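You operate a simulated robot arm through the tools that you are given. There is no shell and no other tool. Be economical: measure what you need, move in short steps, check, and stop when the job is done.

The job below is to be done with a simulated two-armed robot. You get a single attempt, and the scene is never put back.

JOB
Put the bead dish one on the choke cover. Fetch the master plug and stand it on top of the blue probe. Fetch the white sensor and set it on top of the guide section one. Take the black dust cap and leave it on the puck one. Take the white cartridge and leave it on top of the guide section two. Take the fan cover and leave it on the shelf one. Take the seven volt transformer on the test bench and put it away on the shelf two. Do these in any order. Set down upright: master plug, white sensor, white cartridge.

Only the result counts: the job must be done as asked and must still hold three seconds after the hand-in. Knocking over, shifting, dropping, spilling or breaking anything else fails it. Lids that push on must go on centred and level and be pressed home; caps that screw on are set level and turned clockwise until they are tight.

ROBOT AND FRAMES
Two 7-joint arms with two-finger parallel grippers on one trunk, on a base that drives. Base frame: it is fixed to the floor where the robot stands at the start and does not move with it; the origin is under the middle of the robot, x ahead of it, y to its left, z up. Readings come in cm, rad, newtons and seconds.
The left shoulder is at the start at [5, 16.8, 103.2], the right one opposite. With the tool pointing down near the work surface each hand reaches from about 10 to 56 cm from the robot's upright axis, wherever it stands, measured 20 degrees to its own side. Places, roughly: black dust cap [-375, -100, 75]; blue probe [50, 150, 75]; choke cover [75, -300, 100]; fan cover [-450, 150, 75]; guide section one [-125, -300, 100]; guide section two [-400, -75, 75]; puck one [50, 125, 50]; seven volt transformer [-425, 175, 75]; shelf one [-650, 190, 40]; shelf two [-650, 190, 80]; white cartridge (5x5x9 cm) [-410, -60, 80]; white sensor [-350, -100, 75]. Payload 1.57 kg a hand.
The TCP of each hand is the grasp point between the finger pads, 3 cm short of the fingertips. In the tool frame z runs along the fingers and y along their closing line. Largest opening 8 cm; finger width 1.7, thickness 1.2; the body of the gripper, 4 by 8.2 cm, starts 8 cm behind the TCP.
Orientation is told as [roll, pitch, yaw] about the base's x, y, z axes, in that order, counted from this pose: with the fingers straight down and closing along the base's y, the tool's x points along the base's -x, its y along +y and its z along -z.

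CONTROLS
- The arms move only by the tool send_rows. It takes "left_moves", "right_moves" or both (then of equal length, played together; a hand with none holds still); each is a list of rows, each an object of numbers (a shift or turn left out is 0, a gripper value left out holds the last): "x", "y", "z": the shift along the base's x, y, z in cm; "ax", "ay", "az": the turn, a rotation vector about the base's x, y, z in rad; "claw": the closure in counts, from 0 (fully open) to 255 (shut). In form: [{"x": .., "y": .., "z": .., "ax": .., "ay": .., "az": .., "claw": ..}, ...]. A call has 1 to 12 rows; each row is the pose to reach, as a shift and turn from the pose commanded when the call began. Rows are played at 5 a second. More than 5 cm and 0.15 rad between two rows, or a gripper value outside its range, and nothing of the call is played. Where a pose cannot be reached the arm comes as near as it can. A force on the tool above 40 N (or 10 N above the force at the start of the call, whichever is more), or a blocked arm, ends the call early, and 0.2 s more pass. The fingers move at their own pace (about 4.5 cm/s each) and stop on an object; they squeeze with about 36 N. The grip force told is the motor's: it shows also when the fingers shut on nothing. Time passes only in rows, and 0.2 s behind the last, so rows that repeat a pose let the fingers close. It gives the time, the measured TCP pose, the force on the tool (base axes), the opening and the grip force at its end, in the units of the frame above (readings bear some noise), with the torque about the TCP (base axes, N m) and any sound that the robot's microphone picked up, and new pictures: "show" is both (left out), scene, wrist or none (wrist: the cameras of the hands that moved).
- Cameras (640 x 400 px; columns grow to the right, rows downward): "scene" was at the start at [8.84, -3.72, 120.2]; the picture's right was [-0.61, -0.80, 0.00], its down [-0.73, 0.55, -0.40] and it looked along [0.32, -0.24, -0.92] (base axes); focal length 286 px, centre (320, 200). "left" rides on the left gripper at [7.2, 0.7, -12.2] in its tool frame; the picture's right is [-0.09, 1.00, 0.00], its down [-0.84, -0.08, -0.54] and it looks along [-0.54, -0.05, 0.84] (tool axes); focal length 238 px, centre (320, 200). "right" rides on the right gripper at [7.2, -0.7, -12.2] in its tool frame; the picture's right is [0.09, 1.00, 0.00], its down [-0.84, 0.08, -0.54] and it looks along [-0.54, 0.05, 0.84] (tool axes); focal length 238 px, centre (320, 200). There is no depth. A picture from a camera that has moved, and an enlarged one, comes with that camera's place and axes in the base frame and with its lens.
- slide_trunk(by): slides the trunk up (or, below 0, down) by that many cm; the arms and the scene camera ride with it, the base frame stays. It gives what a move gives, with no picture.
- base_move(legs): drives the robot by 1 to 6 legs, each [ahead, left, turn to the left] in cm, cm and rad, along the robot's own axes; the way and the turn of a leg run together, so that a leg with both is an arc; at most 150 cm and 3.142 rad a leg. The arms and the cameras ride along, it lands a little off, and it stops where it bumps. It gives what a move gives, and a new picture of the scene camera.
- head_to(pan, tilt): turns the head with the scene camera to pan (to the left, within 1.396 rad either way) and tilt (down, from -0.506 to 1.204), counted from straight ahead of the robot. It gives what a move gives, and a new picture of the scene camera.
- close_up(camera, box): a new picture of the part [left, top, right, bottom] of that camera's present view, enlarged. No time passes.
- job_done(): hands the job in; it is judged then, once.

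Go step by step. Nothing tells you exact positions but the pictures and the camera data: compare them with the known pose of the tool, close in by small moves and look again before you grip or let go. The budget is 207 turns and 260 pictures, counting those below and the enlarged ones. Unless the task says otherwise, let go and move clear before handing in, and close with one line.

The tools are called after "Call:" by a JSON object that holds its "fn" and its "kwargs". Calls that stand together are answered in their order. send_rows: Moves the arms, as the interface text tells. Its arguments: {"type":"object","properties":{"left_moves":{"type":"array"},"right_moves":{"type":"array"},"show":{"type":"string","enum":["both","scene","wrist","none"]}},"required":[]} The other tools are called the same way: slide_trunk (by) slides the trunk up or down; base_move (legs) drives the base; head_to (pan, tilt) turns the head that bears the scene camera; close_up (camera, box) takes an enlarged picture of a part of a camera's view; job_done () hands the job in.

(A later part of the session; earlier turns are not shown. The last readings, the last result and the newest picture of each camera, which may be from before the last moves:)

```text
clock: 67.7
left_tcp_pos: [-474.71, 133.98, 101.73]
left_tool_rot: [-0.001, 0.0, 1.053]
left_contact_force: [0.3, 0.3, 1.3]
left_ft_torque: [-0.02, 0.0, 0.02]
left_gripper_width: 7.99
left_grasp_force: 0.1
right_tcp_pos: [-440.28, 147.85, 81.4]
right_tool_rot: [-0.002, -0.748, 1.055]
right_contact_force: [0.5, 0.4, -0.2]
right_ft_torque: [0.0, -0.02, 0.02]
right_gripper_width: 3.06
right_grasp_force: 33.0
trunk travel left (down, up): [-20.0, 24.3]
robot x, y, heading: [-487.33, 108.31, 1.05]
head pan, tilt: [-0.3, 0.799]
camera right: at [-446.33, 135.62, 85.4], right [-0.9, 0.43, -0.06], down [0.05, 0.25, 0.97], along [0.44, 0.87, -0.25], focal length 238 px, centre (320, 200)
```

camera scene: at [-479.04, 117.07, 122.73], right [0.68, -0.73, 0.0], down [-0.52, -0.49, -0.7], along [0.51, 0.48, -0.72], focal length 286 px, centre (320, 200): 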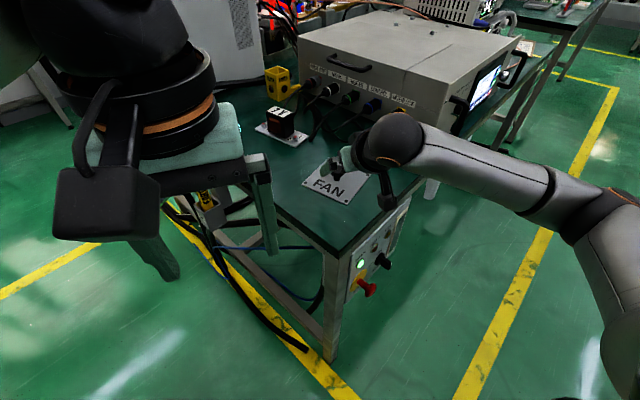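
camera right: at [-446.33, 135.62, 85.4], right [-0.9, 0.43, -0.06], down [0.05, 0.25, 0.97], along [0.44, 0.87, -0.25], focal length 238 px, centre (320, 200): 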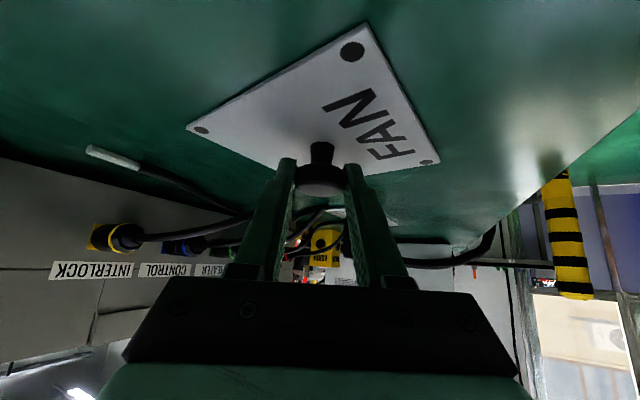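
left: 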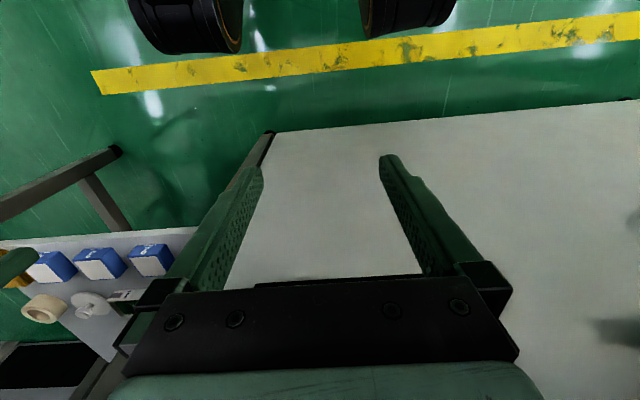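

Gripped the knob (3.06 cm). I lift and retract it, then reposition at the bench's left end so the left hand can take the transformer.

Call:
{"fn": "send_rows", "kwargs": {"right_moves": [{"z": 2}, {"z": 6}, {"z": 11}, {"z": 16}, {"z": 20}, {"x": -2, "y": -3.5, "z": 22}, {"x": -4, "y": -7, "z": 22}, {"x": -6, "y": -10.5, "z": 22}], "show": "wrist"}}

Call:
{"fn": "base_move", "kwargs": {"legs": [[43, 28, 0], [0, 0, -1.15]]}}

Call:
{"fn": "head_to", "kwargs": {"pan": 0.3, "tilt": 0.75}}

```text
clock: 69.5
left_tcp_pos: [-474.65, 133.91, 101.84]
left_tool_rot: [0.001, 0.0, 1.052]
left_contact_force: [0.1, -0.7, -0.3]
left_ft_torque: [0.0, 0.01, -0.02]
left_gripper_width: 8.0
left_grasp_force: 0.0
right_tcp_pos: [-446.27, 137.33, 103.41]
right_tool_rot: [0.0, -0.747, 1.056]
right_contact_force: [0.5, -0.1, -1.1]
right_ft_torque: [0.01, 0.03, 0.01]
right_gripper_width: 0.0
right_grasp_force: 21.3
trunk travel left (down, up): [-20.0, 24.3]
robot x, y, heading: [-486.92, 108.08, 1.048]
head pan, tilt: [-0.3, 0.799]
camera right: at [-452.38, 125.06, 107.23], right [-0.9, 0.43, -0.06], down [0.05, 0.25, 0.97], along [0.44, 0.86, -0.25], focal length 238 px, centre (320, 200)
```

right: 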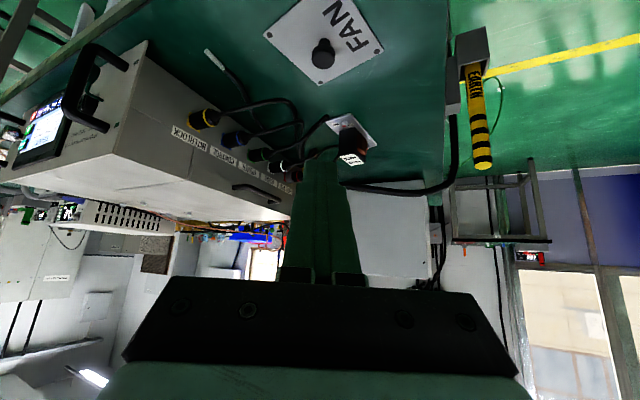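

```text
clock: 75.4
left_tcp_pos: [-461.53, 158.54, 101.76]
left_tool_rot: [0.0, 0.0, -0.109]
left_contact_force: [0.0, 0.0, -0.2]
left_ft_torque: [-0.02, -0.03, 0.01]
left_gripper_width: 8.0
left_grasp_force: 0.1
right_tcp_pos: [-447.23, 133.76, 103.34]
right_tool_rot: [-0.002, -0.749, -0.108]
right_contact_force: [0.7, 0.0, -0.6]
right_ft_torque: [0.02, -0.03, -0.01]
right_gripper_width: 0.0
right_grasp_force: 21.2
trunk travel left (down, up): [-20.0, 24.3]
robot x, y, heading: [-490.28, 160.06, -0.107]
head pan, tilt: [-0.3, 0.799]
camera scene: at [-478.58, 156.02, 122.73], right [-0.4, -0.92, 0.0], down [-0.66, 0.29, -0.7], along [0.64, -0.28, -0.72], focal length 286 px, centre (320, 200)
```

scene: 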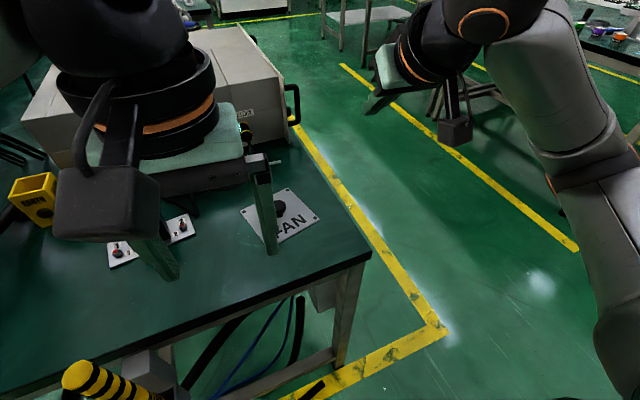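

```text
clock: 76.4
left_tcp_pos: [-461.52, 158.58, 101.82]
left_tool_rot: [-0.001, -0.001, -0.109]
left_contact_force: [-0.5, 1.2, 0.5]
left_ft_torque: [-0.01, 0.02, 0.0]
left_gripper_width: 7.96
left_grasp_force: 0.1
right_tcp_pos: [-447.07, 133.81, 103.3]
right_tool_rot: [-0.003, -0.749, -0.108]
right_contact_force: [-0.1, -0.3, -0.8]
right_ft_torque: [-0.02, -0.06, -0.01]
right_gripper_width: 0.0
right_grasp_force: 21.6
trunk travel left (down, up): [-20.0, 24.3]
robot x, y, heading: [-489.95, 159.89, -0.109]
head pan, tilt: [0.3, 0.75]
camera scene: at [-477.85, 160.8, 123.13], right [0.19, -0.98, 0.0], down [-0.67, -0.13, -0.73], along [0.72, 0.14, -0.68], focal length 286 px, centre (320, 200)
```

scene: 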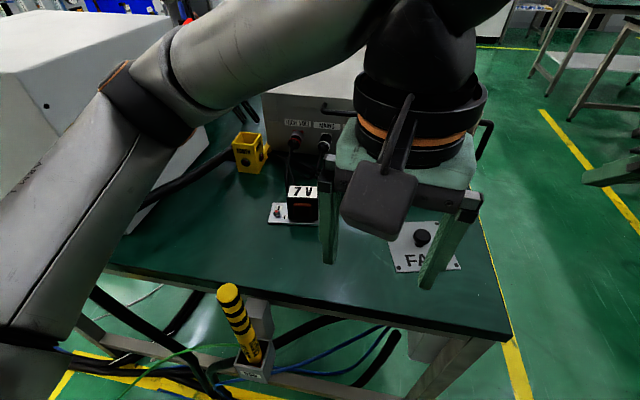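

The knob slipped out during lifting, and the fan cover is still in place on the bench — I'll regrip deeper later. First I bring the left hand over the transformer for a wrist view.

Call:
{"fn": "send_rows", "kwargs": {"left_moves": [{"x": 4, "y": 2.5}, {"x": 8, "y": 5}, {"x": 12, "y": 7.5}, {"x": 16, "y": 10}, {"x": 20, "y": 12}, {"x": 20, "y": 12}], "right_moves": [{"claw": 0}, {"claw": 0}, {"claw": 0}, {"claw": 0}, {"claw": 0}, {"claw": 0}], "show": "both"}}

```text
clock: 77.8
left_tcp_pos: [-441.72, 170.41, 101.68]
left_tool_rot: [0.001, 0.0, -0.109]
left_contact_force: [0.4, 0.3, -0.2]
left_ft_torque: [0.02, -0.01, 0.01]
left_gripper_width: 8.01
left_grasp_force: 0.1
right_tcp_pos: [-447.19, 133.91, 103.23]
right_tool_rot: [-0.002, -0.75, -0.108]
right_contact_force: [-0.1, 0.1, 0.6]
right_ft_torque: [0.03, -0.03, 0.02]
right_gripper_width: 7.98
right_grasp_force: 0.0
trunk travel left (down, up): [-20.0, 24.3]
robot x, y, heading: [-489.82, 160.07, -0.111]
head pan, tilt: [0.3, 0.75]
camera scene: at [-477.85, 160.81, 123.13], right [0.19, -0.98, 0.0], down [-0.67, -0.13, -0.73], along [0.72, 0.14, -0.68], focal length 286 px, centre (320, 200)
camera right: at [-460.7, 134.57, 107.22], right [0.04, 1.0, -0.06], down [0.25, 0.05, 0.97], along [0.97, -0.06, -0.25], focal length 238 px, centre (320, 200)
camera left: at [-448.75, 171.69, 113.85], right [0.2, 0.98, 0.0], down [0.82, -0.17, 0.54], along [0.53, -0.11, -0.84], focal length 238 px, centre (320, 200)
```

scene: 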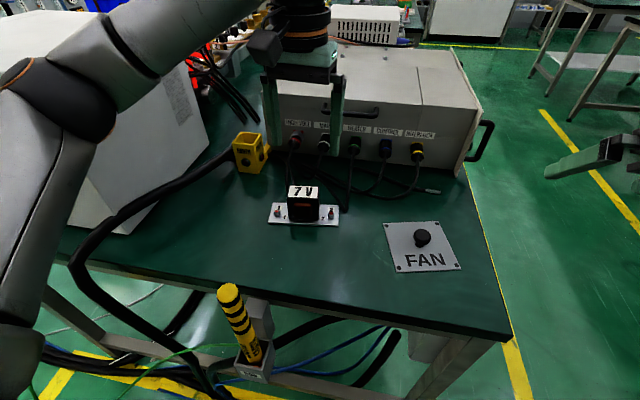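
right: 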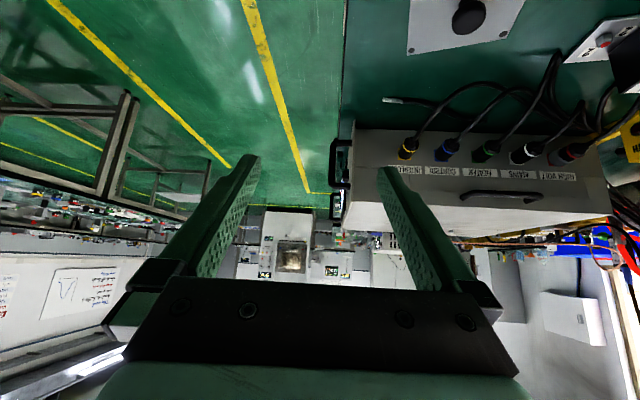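
left: 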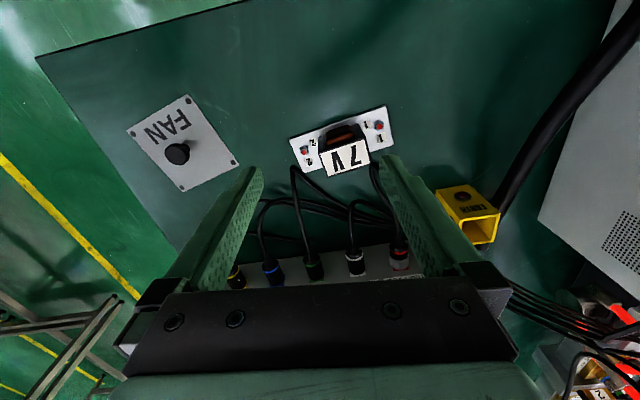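

Transformer top at about (-436.3,172.4,85.3). I zoom to measure its body and angle.

Call:
{"fn": "close_up", "kwargs": {"camera": "left", "box": [270, 90, 430, 190]}}

Call:
{"fn": "close_up", "kwargs": {"camera": "scene", "box": [240, 170, 400, 270]}}

```text
4.00 times, centred on (350, 140) of left
camera zoom: at [-448.75, 171.69, 113.85], right [0.2, 0.98, 0.0], down [0.82, -0.17, 0.54], along [0.53, -0.11, -0.84], focal length 953 px, centre (200, 440)
```

zoom: 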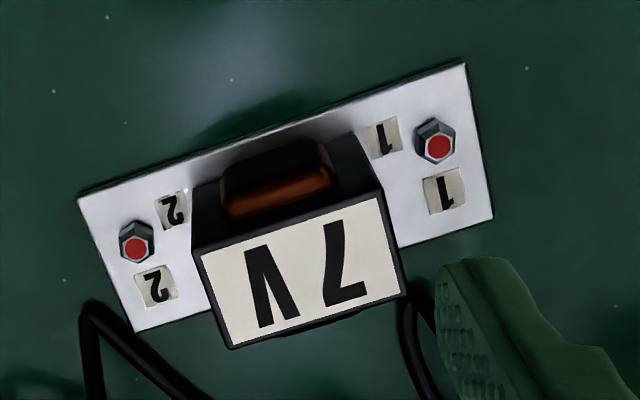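

```text
4.00 times, centred on (320, 220) of scene
camera zoom: at [-477.85, 160.81, 123.13], right [0.19, -0.98, 0.0], down [-0.67, -0.13, -0.73], along [0.72, 0.14, -0.68], focal length 1142 px, centre (320, 120)
```

zoom: 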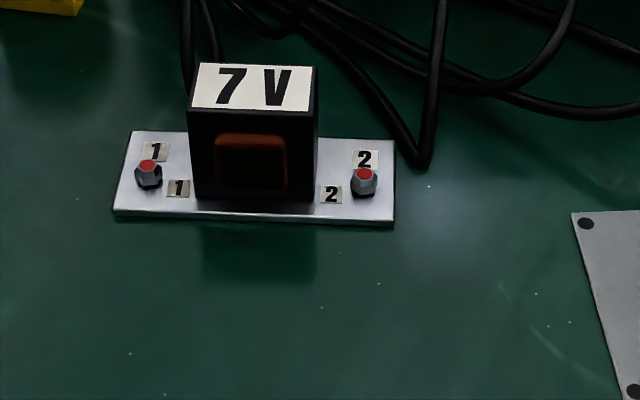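

Body ≈6.2×3.5 cm, plate along y with yaw ≈+0.15. I align the left gripper above it.

Call:
{"fn": "send_rows", "kwargs": {"left_moves": [{"x": 2, "y": 1, "z": -3, "az": 0.13}, {"x": 4, "y": 2, "z": -7, "az": 0.26}, {"x": 5.5, "y": 2, "z": -11, "az": 0.26}, {"x": 5.5, "y": 2, "z": -11, "az": 0.26}], "show": "both"}}

```text
clock: 78.8
left_tcp_pos: [-436.34, 172.38, 90.63]
left_tool_rot: [0.0, -0.001, 0.153]
left_contact_force: [-0.3, 0.0, -0.4]
left_ft_torque: [-0.01, 0.03, 0.01]
left_gripper_width: 7.99
left_grasp_force: 0.0
right_tcp_pos: [-447.09, 133.86, 103.3]
right_tool_rot: [-0.001, -0.749, -0.107]
right_contact_force: [0.5, 0.7, 0.2]
right_ft_torque: [-0.02, 0.03, 0.0]
right_gripper_width: 8.01
right_grasp_force: 0.3
trunk travel left (down, up): [-20.0, 24.3]
robot x, y, heading: [-489.8, 159.6, -0.111]
head pan, tilt: [0.3, 0.75]
camera scene: at [-477.84, 160.81, 123.13], right [0.19, -0.98, 0.0], down [-0.67, -0.13, -0.73], along [0.72, 0.14, -0.68], focal length 286 px, centre (320, 200)
camera left: at [-443.55, 171.91, 102.8], right [-0.06, 1.0, 0.0], down [0.84, 0.05, 0.54], along [0.54, 0.03, -0.84], focal length 238 px, centre (320, 200)
```

scene: 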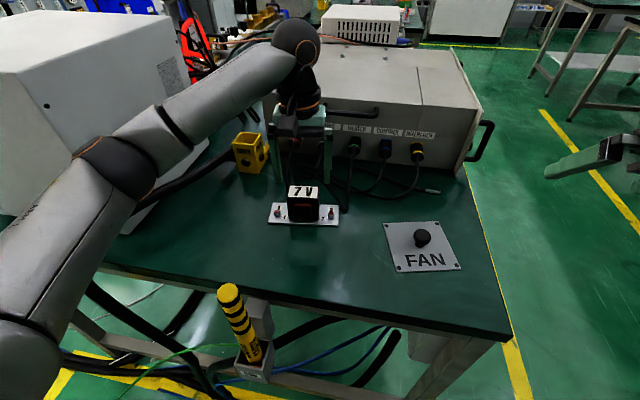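
left: 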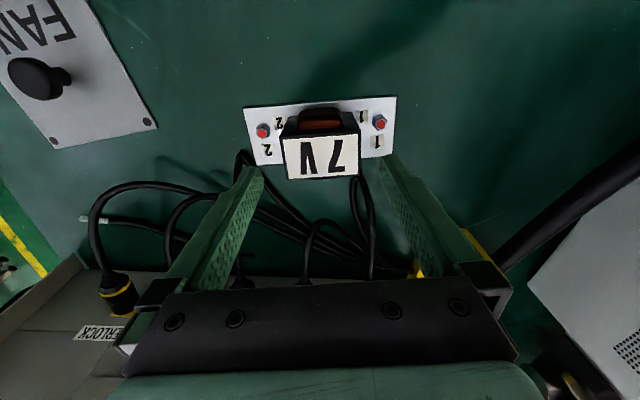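

Aligned and centred. Descend and grip.

Call:
{"fn": "send_rows", "kwargs": {"left_moves": [{"x": 0.3, "z": -3}, {"x": 0.3, "z": -5}, {"x": 0.3, "z": -7}, {"x": 0.3, "z": -7, "claw": 255}, {"x": 0.3, "z": -7, "claw": 255}, {"x": 0.3, "z": -7, "claw": 255}, {"x": 0.3, "z": -7, "claw": 255}, {"x": 0.3, "z": -4, "claw": 255}, {"x": 0.3, "z": -4, "claw": 255}], "show": "wrist"}}

```text
clock: 80.8
left_tcp_pos: [-435.52, 172.93, 86.75]
left_tool_rot: [0.003, 0.005, 0.152]
left_contact_force: [-0.1, 0.2, -9.3]
left_ft_torque: [0.01, -0.04, 0.0]
left_gripper_width: 6.4
left_grasp_force: 36.5
right_tcp_pos: [-447.03, 133.96, 103.24]
right_tool_rot: [-0.001, -0.747, -0.107]
right_contact_force: [0.5, -0.6, 0.5]
right_ft_torque: [0.0, 0.02, 0.0]
right_gripper_width: 7.99
right_grasp_force: 0.1
trunk travel left (down, up): [-20.0, 24.3]
robot x, y, heading: [-490.21, 159.81, -0.105]
head pan, tilt: [0.3, 0.75]
camera left: at [-442.81, 172.37, 98.82], right [-0.06, 1.0, 0.0], down [0.84, 0.05, 0.54], along [0.54, 0.03, -0.84], focal length 238 px, centre (320, 200)
```

left: 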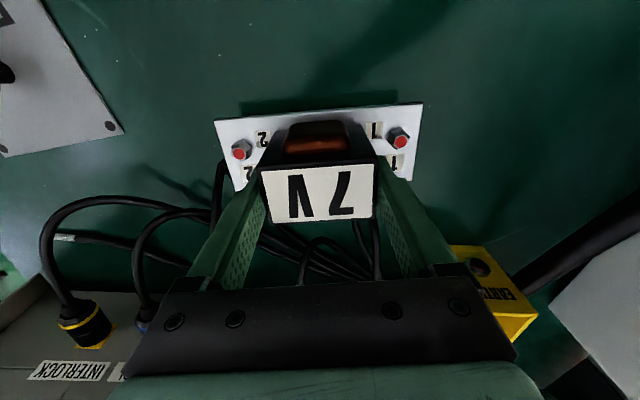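

Transformer is held (≈9 N). I lift and retract it a bit, and bring the right hand over the FAN knob with less tilt.

Call:
{"fn": "send_rows", "kwargs": {"left_moves": [{"z": 5}, {"z": 10}, {"z": 15}, {"x": -4, "z": 18}, {"x": -8, "z": 18}, {"x": -12, "z": 18}, {"x": -12, "z": 18}], "right_moves": [{"y": 0}, {"y": 0}, {"x": 0, "y": 0, "ax": 0.016, "ay": 0.149}, {"x": 1, "y": 4, "z": -3, "ax": 0.032, "ay": 0.298}, {"x": 2, "y": 8, "z": -6, "ax": 0.032, "ay": 0.298}, {"x": 3, "y": 12, "z": -9, "ax": 0.032, "ay": 0.298}, {"x": 3, "y": 14.5, "z": -13, "ax": 0.032, "ay": 0.298}]}}

```text
refused: row 4 steps farther than a row can; nothing moved
```

Call:
{"fn": "send_rows", "kwargs": {"left_moves": [{"z": 5}, {"z": 10}, {"z": 15}, {"x": -4, "z": 18}, {"x": -8, "z": 18}, {"x": -12, "z": 18}, {"x": -12, "z": 18}, {"x": -12, "z": 18}], "right_moves": [{"y": 0}, {"y": 0}, {"x": 0, "y": 0, "ax": 0.016, "ay": 0.149}, {"x": 1, "y": 3.5, "z": -2.5, "ax": 0.032, "ay": 0.298}, {"x": 2, "y": 7, "z": -5, "ax": 0.032, "ay": 0.298}, {"x": 3, "y": 10.5, "z": -8, "ax": 0.032, "ay": 0.298}, {"x": 3, "y": 13.5, "z": -11.5, "ax": 0.032, "ay": 0.298}, {"x": 3, "y": 14.5, "z": -13.5, "ax": 0.032, "ay": 0.298}]}}

```text
clock: 82.6
left_tcp_pos: [-447.94, 172.83, 104.56]
left_tool_rot: [0.001, 0.003, 0.152]
left_contact_force: [0.2, 0.3, -10.0]
left_ft_torque: [0.0, -0.04, -0.03]
left_gripper_width: 6.4
left_grasp_force: 35.9
right_tcp_pos: [-443.94, 148.61, 89.84]
right_tool_rot: [-0.003, -0.449, -0.109]
right_contact_force: [0.4, -0.4, -0.4]
right_ft_torque: [-0.01, -0.03, 0.02]
right_gripper_width: 7.99
right_grasp_force: 0.0
trunk travel left (down, up): [-20.0, 24.3]
robot x, y, heading: [-490.13, 159.69, -0.111]
head pan, tilt: [0.3, 0.75]
camera scene: at [-477.77, 160.83, 123.12], right [0.19, -0.98, 0.0], down [-0.67, -0.13, -0.73], along [0.72, 0.14, -0.68], focal length 286 px, centre (320, 200)
camera right: at [-455.71, 149.11, 97.61], right [0.03, 1.0, -0.04], down [0.52, 0.02, 0.85], along [0.85, -0.04, -0.52], focal length 238 px, centre (320, 200)
camera left: at [-455.17, 172.44, 116.72], right [-0.06, 1.0, 0.0], down [0.84, 0.05, 0.54], along [0.54, 0.03, -0.84], focal length 238 px, centre (320, 200)
```

scene: 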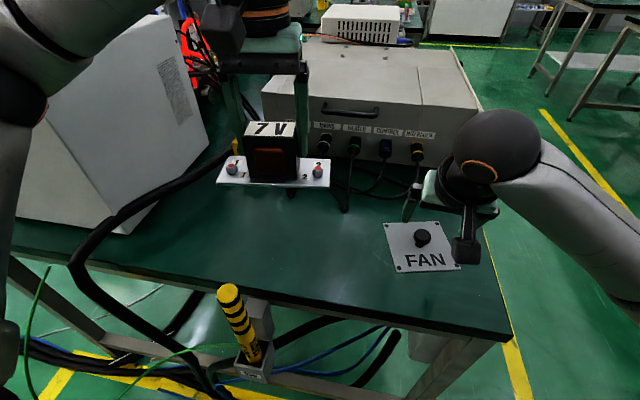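
right: 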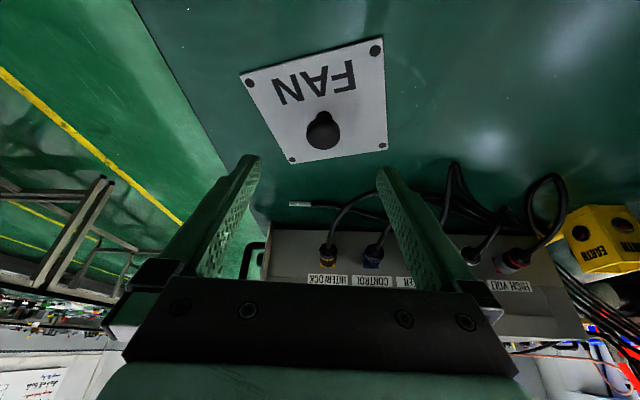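
left: 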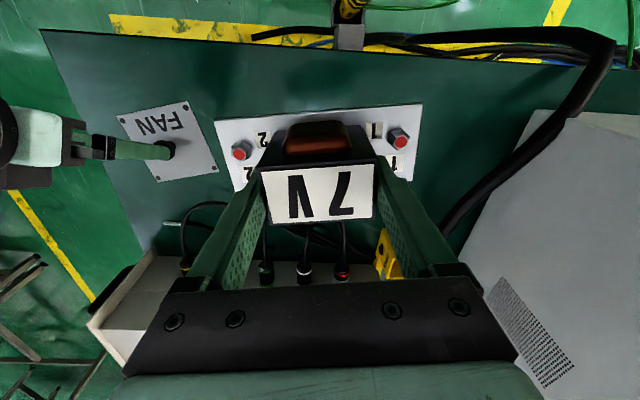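

Knob confirmed at (-440,148.4,80.3). I close in, grip and lift just 1.5 cm to test.

Call:
{"fn": "send_rows", "kwargs": {"right_moves": [{"x": 1.7, "y": -0.1, "z": -4}, {"x": 3, "y": -0.3, "z": -7}, {"x": 3.5, "y": -0.3, "z": -8.6}, {"x": 3.5, "y": -0.3, "z": -8.6, "claw": 255}, {"x": 3.5, "y": -0.3, "z": -8.6, "claw": 255}, {"x": 3.5, "y": -0.3, "z": -8.6, "claw": 255}, {"x": 3.5, "y": -0.3, "z": -8.6, "claw": 255}, {"x": 3.5, "y": -0.3, "z": -8.6, "claw": 255}, {"x": 3.5, "y": -0.3, "z": -8.1, "claw": 255}, {"x": 3.5, "y": -0.3, "z": -7.6, "claw": 255}, {"x": 3.5, "y": -0.3, "z": -7.1, "claw": 255}], "show": "wrist"}}

```text
clock: 85.0
left_tcp_pos: [-447.91, 172.96, 104.44]
left_tool_rot: [-0.001, 0.002, 0.152]
left_contact_force: [-0.2, 0.0, -9.5]
left_ft_torque: [0.02, 0.0, -0.01]
left_gripper_width: 6.38
left_grasp_force: 36.1
right_tcp_pos: [-440.5, 148.09, 82.56]
right_tool_rot: [-0.004, -0.444, -0.108]
right_contact_force: [-0.6, 1.0, -1.5]
right_ft_torque: [-0.02, 0.02, 0.0]
right_gripper_width: 3.05
right_grasp_force: 36.2
trunk travel left (down, up): [-20.0, 24.3]
robot x, y, heading: [-489.96, 159.88, -0.11]
head pan, tilt: [0.3, 0.75]
camera right: at [-452.37, 148.64, 90.3], right [0.03, 1.0, -0.04], down [0.53, 0.02, 0.85], along [0.85, -0.05, -0.53], focal length 238 px, centre (320, 200)
```

right: 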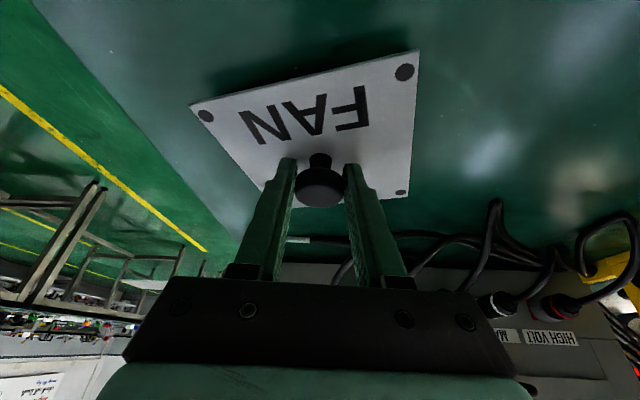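

It's lifted and light. Raise it steadily and check it stays.

Call:
{"fn": "send_rows", "kwargs": {"right_moves": [{"z": 2}, {"z": 5}, {"z": 8}, {"z": 11}, {"z": 14}, {"z": 17}, {"x": -3, "z": 19}, {"x": -6, "z": 19}, {"x": -9, "z": 19}, {"x": -9, "z": 19}], "show": "wrist"}}

```text
clock: 87.2
left_tcp_pos: [-447.85, 172.89, 104.6]
left_tool_rot: [0.0, 0.001, 0.152]
left_contact_force: [0.1, 0.2, -10.0]
left_ft_torque: [0.01, -0.01, -0.02]
left_gripper_width: 6.39
left_grasp_force: 36.2
right_tcp_pos: [-449.4, 148.24, 101.55]
right_tool_rot: [-0.002, -0.447, -0.109]
right_contact_force: [-1.0, 0.2, -1.2]
right_ft_torque: [-0.04, 0.0, 0.03]
right_gripper_width: 3.02
right_grasp_force: 35.6
trunk travel left (down, up): [-20.0, 24.3]
robot x, y, heading: [-490.17, 159.51, -0.11]
head pan, tilt: [0.3, 0.75]
camera right: at [-461.15, 148.67, 109.27], right [0.03, 1.0, -0.04], down [0.53, 0.02, 0.85], along [0.85, -0.04, -0.52], focal length 238 px, centre (320, 200)
```

right: 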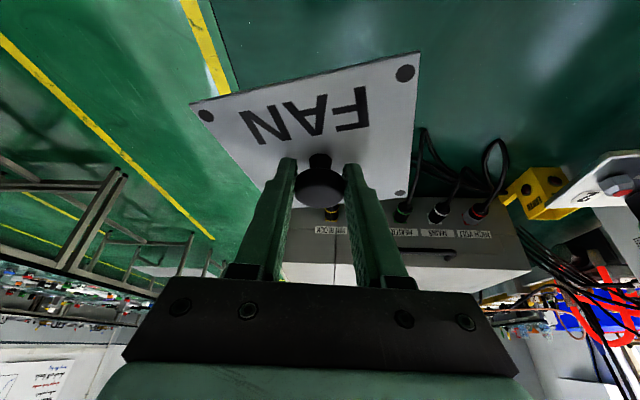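

Both items held. I back off, spin round to face the rack and look.

Call:
{"fn": "base_move", "kwargs": {"legs": [[-35, 0, 0], [0, 0, -3.03]]}}

Call:
{"fn": "head_to", "kwargs": {"pan": 0, "tilt": 0.45}}

```text
clock: 96.5
left_tcp_pos: [-565.7, 144.35, 104.49]
left_tool_rot: [0.0, 0.001, -2.837]
left_contact_force: [0.2, -0.1, -8.9]
left_ft_torque: [-0.01, 0.02, -0.02]
left_gripper_width: 6.39
left_grasp_force: 36.0
right_tcp_pos: [-568.06, 169.09, 101.49]
right_tool_rot: [-0.001, -0.449, -3.095]
right_contact_force: [-0.6, -0.1, -1.9]
right_ft_torque: [-0.01, -0.02, -0.02]
right_gripper_width: 3.03
right_grasp_force: 35.7
trunk travel left (down, up): [-20.0, 24.3]
robot x, y, heading: [-525.8, 164.03, -3.098]
head pan, tilt: [0.3, 0.75]
camera scene: at [-537.73, 160.68, 123.12], right [-0.34, 0.94, 0.0], down [0.64, 0.23, -0.73], along [-0.69, -0.25, -0.68], focal length 286 px, centre (320, 200)
```

scene: 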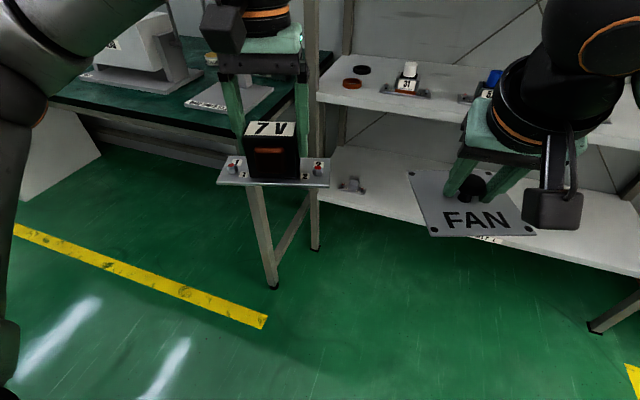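

```text
clock: 97.3
left_tcp_pos: [-565.65, 144.4, 104.64]
left_tool_rot: [0.002, 0.003, -2.839]
left_contact_force: [-0.9, -0.3, -10.5]
left_ft_torque: [-0.04, 0.02, 0.05]
left_gripper_width: 6.37
left_grasp_force: 36.1
right_tcp_pos: [-568.01, 169.08, 101.53]
right_tool_rot: [-0.002, -0.447, -3.095]
right_contact_force: [-0.1, -0.1, -1.2]
right_ft_torque: [-0.03, 0.0, 0.02]
right_gripper_width: 3.03
right_grasp_force: 35.6
trunk travel left (down, up): [-20.0, 24.3]
robot x, y, heading: [-525.83, 163.99, -3.097]
head pan, tilt: [0.0, 0.45]
camera scene: at [-539.11, 163.06, 125.76], right [-0.04, 1.0, 0.0], down [0.44, 0.02, -0.9], along [-0.9, -0.04, -0.44], focal length 286 px, centre (320, 200)
```

scene: 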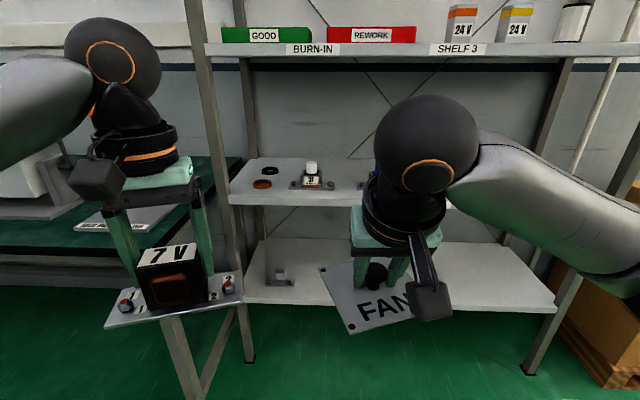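

Rack: front edge x≈-624, shelf 2 at z≈80, shelf 1 at z≈40, y from ~128 to ~260. I drive in front of a free zone and look again.

Call:
{"fn": "base_move", "kwargs": {"legs": [[31, -39, -0.045]]}}

Call:
{"fn": "head_to", "kwargs": {"pan": 0.0, "tilt": 0.6}}

```text
clock: 100.3
left_tcp_pos: [-599.03, 184.03, 104.5]
left_tool_rot: [0.003, 0.0, -2.89]
left_contact_force: [0.1, 0.2, -9.6]
left_ft_torque: [0.02, -0.02, 0.0]
left_gripper_width: 6.4
left_grasp_force: 36.5
right_tcp_pos: [-600.08, 208.77, 101.43]
right_tool_rot: [-0.003, -0.449, 3.136]
right_contact_force: [0.4, 0.6, -1.0]
right_ft_torque: [0.01, -0.01, -0.05]
right_gripper_width: 3.01
right_grasp_force: 36.5
trunk travel left (down, up): [-20.0, 24.3]
robot x, y, heading: [-558.5, 201.36, 3.132]
head pan, tilt: [0.0, 0.45]
camera scene: at [-571.47, 201.24, 125.76], right [0.01, 1.0, 0.0], down [0.44, 0.0, -0.9], along [-0.9, 0.01, -0.44], focal length 286 px, centre (320, 200)
```

scene: 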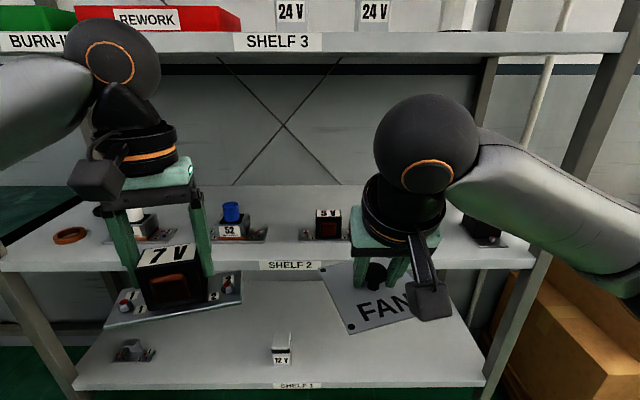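

```text
clock: 101.0
left_tcp_pos: [-598.98, 183.97, 104.44]
left_tool_rot: [0.002, 0.001, -2.89]
left_contact_force: [0.2, -0.5, -9.9]
left_ft_torque: [0.02, 0.02, 0.04]
left_gripper_width: 6.41
left_grasp_force: 36.2
right_tcp_pos: [-600.1, 208.92, 101.46]
right_tool_rot: [-0.001, -0.449, 3.134]
right_contact_force: [0.3, 0.1, -1.3]
right_ft_torque: [-0.01, 0.01, -0.01]
right_gripper_width: 3.04
right_grasp_force: 36.0
trunk travel left (down, up): [-20.0, 24.3]
robot x, y, heading: [-558.43, 201.5, 3.134]
head pan, tilt: [0.0, 0.6]
camera scene: at [-571.1, 201.22, 124.41], right [0.01, 1.0, 0.0], down [0.57, 0.0, -0.82], along [-0.82, 0.01, -0.57], focal length 286 px, centre (320, 200)
```

scene: 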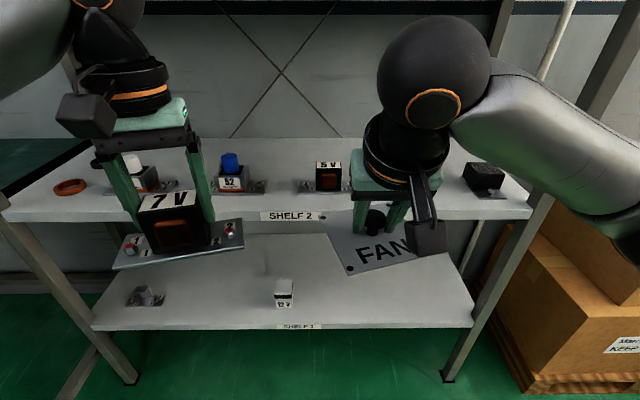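

Items on shelf 2 stand at y≈155,179,203,247, leaving a gap at y≈225; shelf 1 is free around y≈225 too. I shift the robot right and a bit ahead.

Call:
{"fn": "base_move", "kwargs": {"legs": [[0, -36, 0], [15, 0, 0]]}}

Call:
{"fn": "send_rows", "kwargs": {"left_moves": [{"az": -0.13, "z": -4}, {"az": -0.25, "z": -8}, {"az": -0.25, "z": -12.5}, {"az": -0.25, "z": -12.5}], "show": "both"}}

```text
clock: 104.2
left_tcp_pos: [-614.11, 220.26, 104.49]
left_tool_rot: [0.003, 0.001, -2.9]
left_contact_force: [0.1, -0.2, -9.3]
left_ft_torque: [0.01, -0.01, -0.04]
left_gripper_width: 6.39
left_grasp_force: 35.6
right_tcp_pos: [-614.87, 245.12, 101.63]
right_tool_rot: [-0.001, -0.448, 3.125]
right_contact_force: [-1.0, 1.2, -2.0]
right_ft_torque: [-0.02, -0.05, 0.02]
right_gripper_width: 2.99
right_grasp_force: 35.6
trunk travel left (down, up): [-20.0, 24.3]
robot x, y, heading: [-573.26, 237.05, 3.122]
head pan, tilt: [0.0, 0.6]
camera scene: at [-586.01, 237.25, 124.4], right [0.02, 1.0, 0.0], down [0.57, -0.01, -0.82], along [-0.82, 0.02, -0.57], focal length 286 px, centre (320, 200)
```

scene: 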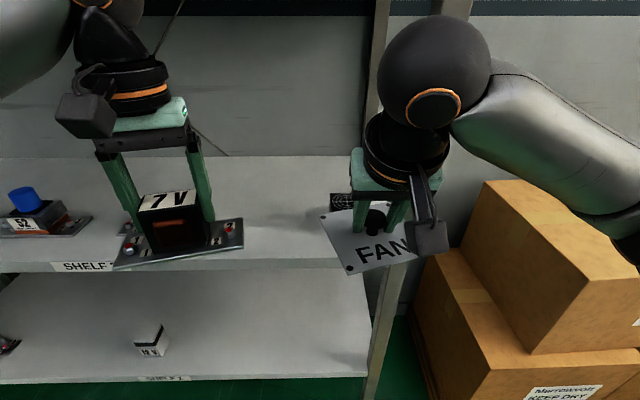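

```text
clock: 105.2
left_tcp_pos: [-613.93, 219.88, 91.91]
left_tool_rot: [0.0, 0.002, 3.131]
left_contact_force: [-0.4, -0.3, -10.0]
left_ft_torque: [-0.03, 0.02, -0.01]
left_gripper_width: 6.4
left_grasp_force: 36.1
right_tcp_pos: [-614.9, 245.16, 101.49]
right_tool_rot: [-0.002, -0.448, 3.125]
right_contact_force: [-0.5, 0.7, -0.9]
right_ft_torque: [0.0, -0.04, -0.03]
right_gripper_width: 3.02
right_grasp_force: 36.4
trunk travel left (down, up): [-20.0, 24.3]
robot x, y, heading: [-573.02, 237.07, 3.123]
head pan, tilt: [0.0, 0.6]
camera scene: at [-585.96, 237.25, 124.41], right [0.02, 1.0, 0.0], down [0.57, -0.01, -0.82], along [-0.82, 0.02, -0.57], focal length 286 px, centre (320, 200)
camera left: at [-606.78, 219.07, 104.11], right [-0.1, -0.99, 0.0], down [-0.84, 0.09, 0.54], along [-0.54, 0.05, -0.84], focal length 238 px, centre (320, 200)
```

scene: 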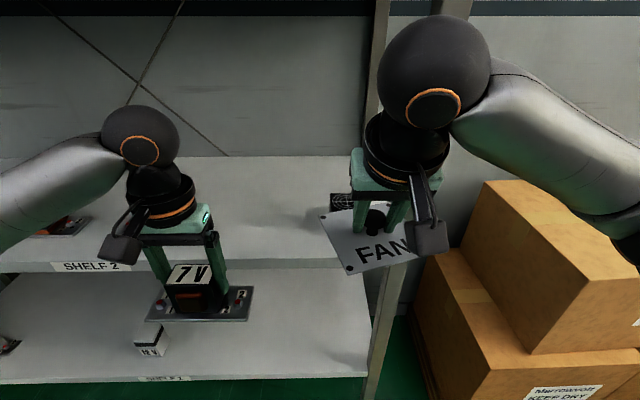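
left: 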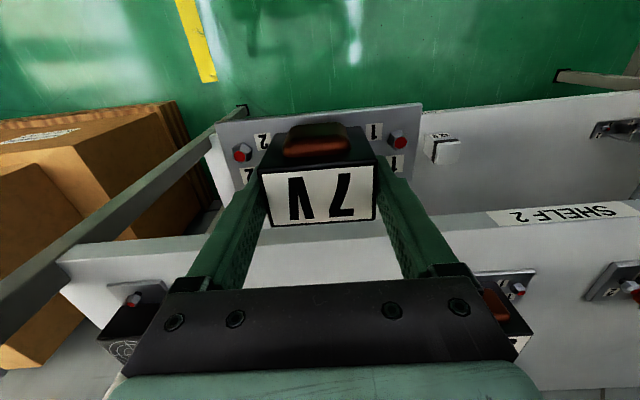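

Shelf 2 edge is at x≈-627, z≈80; gap between y≈211 and 245. I move the transformer in to (-638,228) and lower until contact.

Call:
{"fn": "send_rows", "kwargs": {"left_moves": [{"x": -4, "y": 2}, {"x": -8, "y": 4}, {"x": -12, "y": 6}, {"x": -16, "y": 8}, {"x": -20, "y": 8}, {"x": -24, "y": 8}, {"x": -24, "y": 8}], "show": "both"}}

```text
clock: 106.8
left_tcp_pos: [-634.16, 227.8, 92.09]
left_tool_rot: [0.001, 0.0, 3.13]
left_contact_force: [-0.1, -0.3, -9.9]
left_ft_torque: [0.02, 0.02, 0.0]
left_gripper_width: 6.39
left_grasp_force: 35.6
left hand out of reach, approached as far as the arm can: row 6, 7
right_tcp_pos: [-614.89, 245.27, 101.56]
right_tool_rot: [-0.001, -0.449, 3.122]
right_contact_force: [-0.4, -0.1, -1.9]
right_ft_torque: [-0.02, -0.02, 0.04]
right_gripper_width: 3.0
right_grasp_force: 36.1
trunk travel left (down, up): [-20.0, 24.3]
robot x, y, heading: [-573.37, 237.18, 3.121]
head pan, tilt: [0.0, 0.6]
camera scene: at [-585.94, 237.33, 124.41], right [0.02, 1.0, 0.0], down [0.57, -0.01, -0.82], along [-0.82, 0.02, -0.57], focal length 286 px, centre (320, 200)
camera left: at [-627.1, 227.1, 104.27], right [-0.1, -0.99, 0.0], down [-0.84, 0.09, 0.54], along [-0.54, 0.06, -0.84], focal length 238 px, centre (320, 200)
```

scene: 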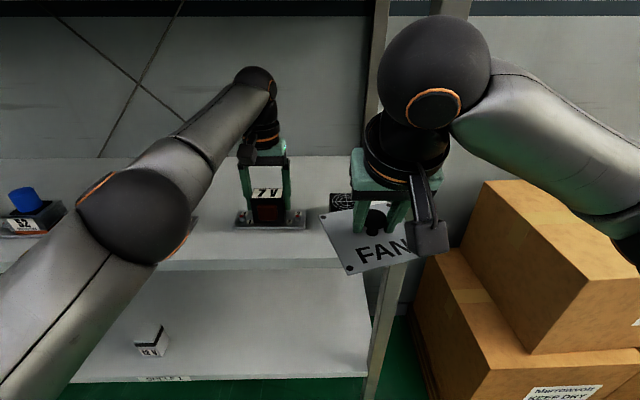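
left: 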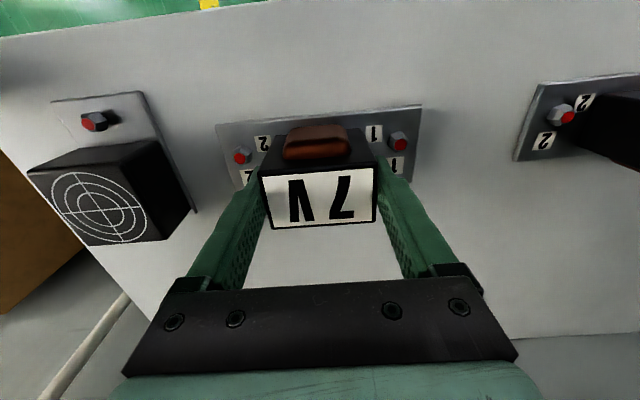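

Well placed between neighbours, but at the end of reach. I creep the base 5 cm ahead and then lower.

Call:
{"fn": "base_move", "kwargs": {"legs": [[5, 0, 0]]}}

Call:
{"fn": "send_rows", "kwargs": {"left_moves": [{"z": -1.5}, {"z": -3}, {"z": -4}, {"z": -4.7}, {"z": -5.2}], "show": "wrist"}}

```text
clock: 107.8
left_tcp_pos: [-639.3, 227.79, 92.04]
left_tool_rot: [0.002, 0.003, 3.133]
left_contact_force: [-0.3, 0.1, -10.5]
left_ft_torque: [0.02, 0.03, -0.01]
left_gripper_width: 6.43
left_grasp_force: 36.5
right_tcp_pos: [-619.84, 245.24, 101.33]
right_tool_rot: [0.0, -0.446, 3.126]
right_contact_force: [-0.7, -0.4, -1.2]
right_ft_torque: [0.02, -0.04, 0.03]
right_gripper_width: 3.01
right_grasp_force: 36.0
trunk travel left (down, up): [-20.0, 24.3]
robot x, y, heading: [-578.34, 237.43, 3.129]
head pan, tilt: [0.0, 0.6]
camera scene: at [-591.07, 237.35, 124.39], right [0.02, 1.0, 0.0], down [0.57, -0.01, -0.82], along [-0.82, 0.02, -0.57], focal length 286 px, centre (320, 200)
```

scene: 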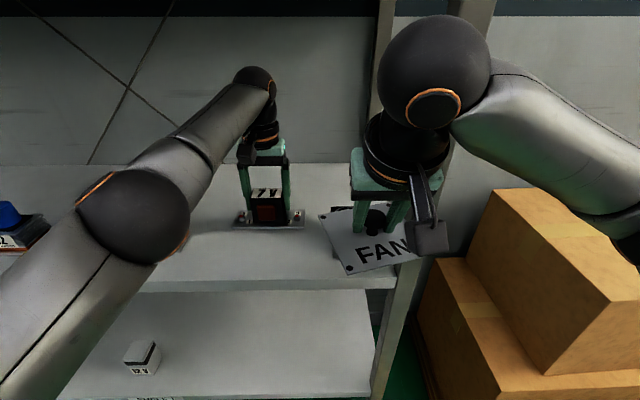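

```text
clock: 108.8
left_tcp_pos: [-639.78, 227.99, 88.57]
left_tool_rot: [0.0, -0.01, 3.13]
left_contact_force: [3.5, -1.5, 13.4]
left_ft_torque: [0.43, -0.83, -0.26]
left_gripper_width: 6.4
left_grasp_force: 35.5
left hand out of reach, approached as far as the arm can: row 2, 3, 4
right_tcp_pos: [-619.78, 245.18, 101.58]
right_tool_rot: [-0.002, -0.449, 3.125]
right_contact_force: [-0.4, -0.4, -0.7]
right_ft_torque: [0.02, -0.02, -0.02]
right_gripper_width: 3.03
right_grasp_force: 35.9
trunk travel left (down, up): [-20.0, 24.3]
robot x, y, heading: [-578.19, 237.32, 3.129]
head pan, tilt: [0.0, 0.6]
stopped in row 4 (left hand): the force on the tool passed its limit (the readings are from after the stop); the commanded pose is now the measured one
camera left: at [-632.52, 227.11, 100.7], right [-0.1, -0.99, 0.0], down [-0.83, 0.09, 0.55], along [-0.55, 0.06, -0.83], focal length 238 px, centre (320, 200)
```

left: 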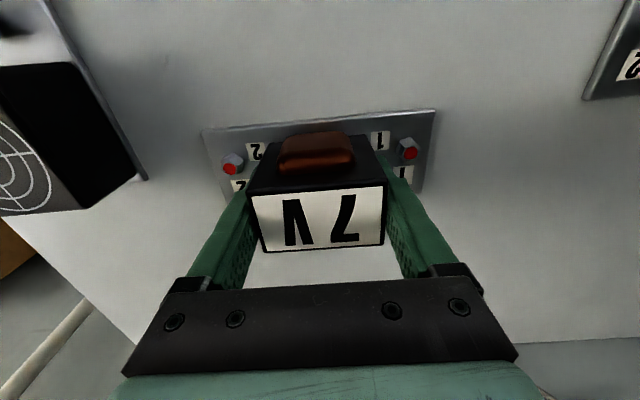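

Contact: the transformer is on shelf 2. I release, rise and back out.

Call:
{"fn": "send_rows", "kwargs": {"left_moves": [{"z": 0.2, "claw": 200}, {"z": 0.2, "claw": 0}, {"z": 0.2, "claw": 0}, {"z": 0.2, "claw": 0}, {"z": 3}, {"z": 6}, {"x": 4, "z": 6}, {"x": 8, "z": 6}, {"x": 12, "z": 6}, {"x": 17, "z": 6}, {"x": 22, "z": 6}], "show": "both"}}

```text
clock: 111.2
left_tcp_pos: [-634.98, 235.37, 99.34]
left_tool_rot: [0.003, -0.006, 3.131]
left_contact_force: [0.3, 0.0, 0.8]
left_ft_torque: [0.01, 0.0, 0.02]
left_gripper_width: 7.97
left_grasp_force: 0.1
left hand out of reach, approached as far as the arm can: row 5, 6, 7, 8, 9, 10, 11
right_tcp_pos: [-619.86, 245.3, 101.54]
right_tool_rot: [-0.002, -0.449, 3.125]
right_contact_force: [-0.3, 0.1, -1.4]
right_ft_torque: [0.0, -0.03, -0.01]
right_gripper_width: 3.0
right_grasp_force: 36.2
trunk travel left (down, up): [-20.0, 24.3]
robot x, y, heading: [-578.42, 237.43, 3.123]
head pan, tilt: [0.0, 0.6]
camera scene: at [-590.92, 237.44, 124.42], right [0.02, 1.0, 0.0], down [0.56, -0.01, -0.83], along [-0.82, 0.01, -0.56], focal length 286 px, centre (320, 200)
camera left: at [-627.8, 234.58, 111.45], right [-0.1, -0.99, 0.0], down [-0.83, 0.09, 0.55], along [-0.54, 0.05, -0.84], focal length 238 px, centre (320, 200)
```

scene: 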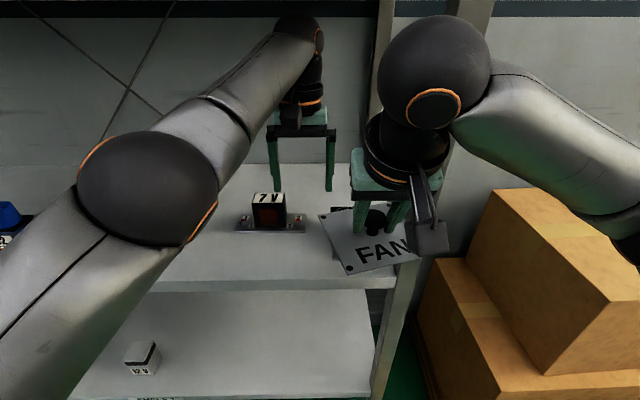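
left: 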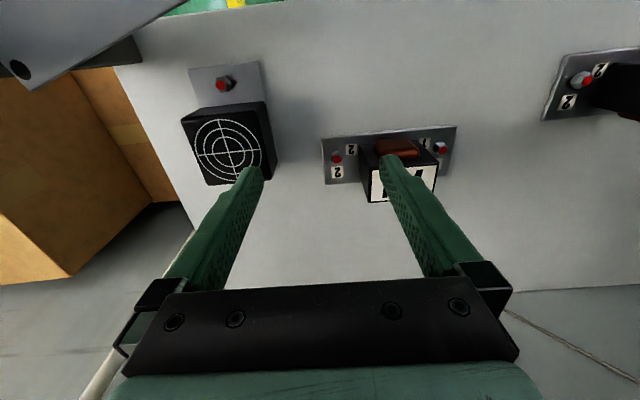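

The transformer stands well on shelf 2. The arm wandered, so I lower it slightly to stay below shelf 3 and back the whole robot out.

Call:
{"fn": "send_rows", "kwargs": {"left_moves": [{"z": -1.5}, {"z": -3}], "show": "none"}}

Call:
{"fn": "base_move", "kwargs": {"legs": [[-28, 0, 0]]}}

```text
clock: 111.8
left_tcp_pos: [-635.91, 235.34, 96.28]
left_tool_rot: [0.003, -0.004, 3.133]
left_contact_force: [-0.2, 0.7, -0.1]
left_ft_torque: [0.03, -0.03, -0.01]
left_gripper_width: 8.01
left_grasp_force: 0.0
left hand out of reach, approached as far as the arm can: row 1, 2
right_tcp_pos: [-619.89, 245.12, 101.54]
right_tool_rot: [-0.003, -0.449, 3.124]
right_contact_force: [1.2, 0.6, -0.7]
right_ft_torque: [-0.01, 0.02, -0.02]
right_gripper_width: 2.98
right_grasp_force: 36.3
trunk travel left (down, up): [-20.0, 24.3]
robot x, y, heading: [-578.41, 237.33, 3.125]
head pan, tilt: [0.0, 0.6]
```

```text
clock: 113.7
left_tcp_pos: [-608.33, 235.01, 96.28]
left_tool_rot: [0.002, -0.004, 3.131]
left_contact_force: [0.8, -0.4, 0.7]
left_ft_torque: [0.02, -0.02, 0.02]
left_gripper_width: 8.02
left_grasp_force: 0.0
right_tcp_pos: [-592.32, 244.81, 101.49]
right_tool_rot: [-0.001, -0.451, 3.124]
right_contact_force: [-0.1, 1.7, -1.1]
right_ft_torque: [0.0, -0.01, 0.01]
right_gripper_width: 3.01
right_grasp_force: 36.2
trunk travel left (down, up): [-20.0, 24.3]
robot x, y, heading: [-550.43, 236.89, 3.12]
head pan, tilt: [0.0, 0.6]
camera scene: at [-563.36, 236.86, 124.42], right [0.02, 1.0, 0.0], down [0.56, -0.01, -0.83], along [-0.83, 0.02, -0.56], focal length 286 px, centre (320, 200)
```

scene: 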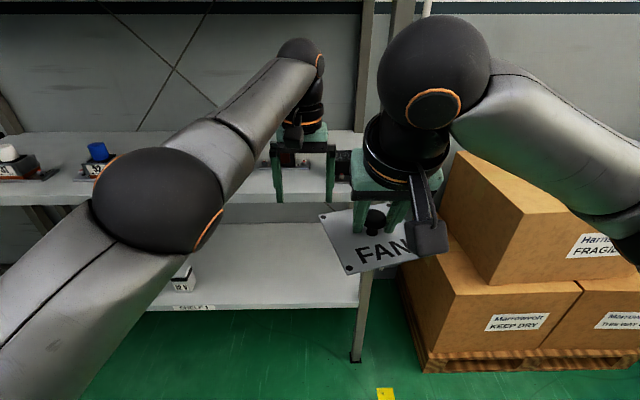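

Now retract the left arm, lower the trunk, and lower the right hand for shelf 1.

Call:
{"fn": "send_rows", "kwargs": {"left_moves": [{"x": 4, "y": -2}, {"x": 8, "y": -4}, {"x": 12, "y": -6}, {"x": 16, "y": -8}, {"x": 20, "y": -10}, {"x": 24, "y": -12}, {"x": 26, "y": -14}, {"x": 26, "y": -14}], "right_moves": [{"z": -3}, {"z": -6}, {"z": -9}, {"z": -12}, {"z": -16}, {"z": -20}, {"z": -24}, {"z": -28}], "show": "none"}}

Call:
{"fn": "slide_trunk", "kwargs": {"by": -20}}

Call:
{"fn": "base_move", "kwargs": {"legs": [[0, 18, 0.02]]}}

```text
clock: 115.5
left_tcp_pos: [-607.04, 228.82, 105.56]
left_tool_rot: [0.002, -0.001, 3.132]
left_contact_force: [0.6, -0.3, -0.4]
left_ft_torque: [0.03, 0.01, 0.03]
left_gripper_width: 8.03
left_grasp_force: 0.1
left hand out of reach, approached as far as the arm can: row 1, 2, 3, 4, 5, 6, 7, 8
right_tcp_pos: [-592.09, 244.53, 73.83]
right_tool_rot: [-0.002, -0.45, 3.122]
right_contact_force: [0.3, -0.1, -1.7]
right_ft_torque: [-0.03, -0.05, -0.03]
right_gripper_width: 3.02
right_grasp_force: 36.1
trunk travel left (down, up): [-20.0, 24.3]
robot x, y, heading: [-550.61, 236.79, 3.121]
head pan, tilt: [0.0, 0.6]
```

```text
clock: 117.7
left_tcp_pos: [-607.12, 228.83, 85.62]
left_tool_rot: [0.003, -0.002, 3.131]
left_contact_force: [0.1, -0.1, 0.3]
left_ft_torque: [0.03, -0.03, -0.03]
left_gripper_width: 7.99
left_grasp_force: 0.0
right_tcp_pos: [-592.06, 244.61, 53.92]
right_tool_rot: [-0.002, -0.449, 3.125]
right_contact_force: [-0.4, -0.1, -0.7]
right_ft_torque: [-0.04, 0.0, 0.02]
right_gripper_width: 3.02
right_grasp_force: 36.4
trunk travel left (down, up): [0.0, 44.3]
robot x, y, heading: [-550.84, 236.98, 3.126]
head pan, tilt: [0.0, 0.6]
```

```text
clock: 119.2
left_tcp_pos: [-606.96, 210.25, 85.56]
left_tool_rot: [0.003, -0.004, -3.133]
left_contact_force: [-0.1, -0.2, 0.8]
left_ft_torque: [-0.01, 0.0, 0.02]
left_gripper_width: 7.99
left_grasp_force: 0.0
right_tcp_pos: [-592.41, 226.33, 53.86]
right_tool_rot: [-0.002, -0.449, -3.139]
right_contact_force: [-0.9, 1.1, -1.1]
right_ft_torque: [0.0, -0.01, -0.03]
right_gripper_width: 3.02
right_grasp_force: 35.4
trunk travel left (down, up): [0.0, 44.3]
robot x, y, heading: [-551.07, 219.52, -3.139]
head pan, tilt: [0.0, 0.6]
camera scene: at [-563.55, 219.22, 104.42], right [0.0, 1.0, 0.0], down [0.56, 0.0, -0.83], along [-0.83, 0.0, -0.56], focal length 286 px, centre (320, 200)
```

scene: 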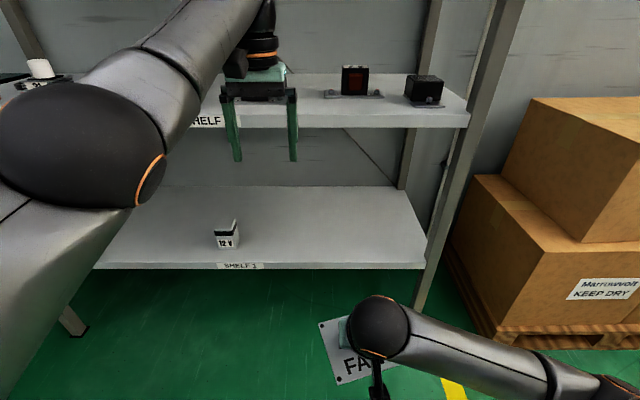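

The left arm sits in an awkward configuration; I try shifting it outward to its own side and drawing back.

Call:
{"fn": "send_rows", "kwargs": {"left_moves": [{"y": -4}, {"y": -8}, {"y": -12}, {"x": 3, "y": -15}, {"x": 7, "y": -15}, {"x": 11, "y": -15}, {"x": 15, "y": -15}, {"x": 15, "y": -15}], "show": "scene"}}

```text
clock: 121.0
left_tcp_pos: [-608.18, 193.44, 87.05]
left_tool_rot: [-0.002, -0.002, -3.131]
left_contact_force: [-0.6, -0.3, -0.1]
left_ft_torque: [0.07, 0.0, -0.01]
left_gripper_width: 7.98
left_grasp_force: 0.0
left hand out of reach, approached as far as the arm can: row 1, 2, 3, 4, 5, 6, 7, 8
right_tcp_pos: [-592.36, 226.34, 53.77]
right_tool_rot: [-0.005, -0.447, -3.14]
right_contact_force: [-0.7, 0.0, -0.3]
right_ft_torque: [0.0, 0.0, -0.02]
right_gripper_width: 3.01
right_grasp_force: 36.0
trunk travel left (down, up): [0.0, 44.3]
robot x, y, heading: [-550.8, 219.11, -3.137]
head pan, tilt: [0.0, 0.6]
camera scene: at [-563.55, 219.12, 104.41], right [0.0, 1.0, 0.0], down [0.56, 0.0, -0.83], along [-0.83, 0.0, -0.56], focal length 286 px, centre (320, 200)
```

scene: 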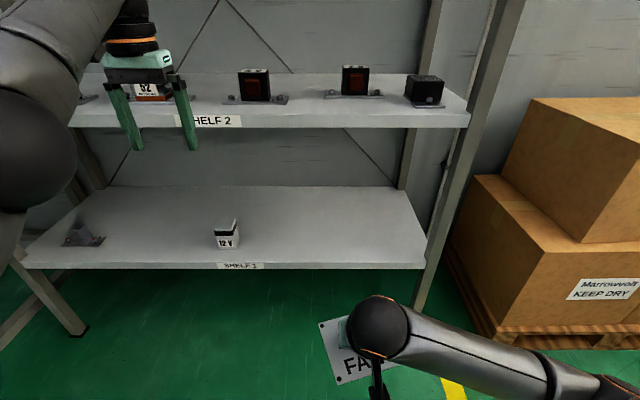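

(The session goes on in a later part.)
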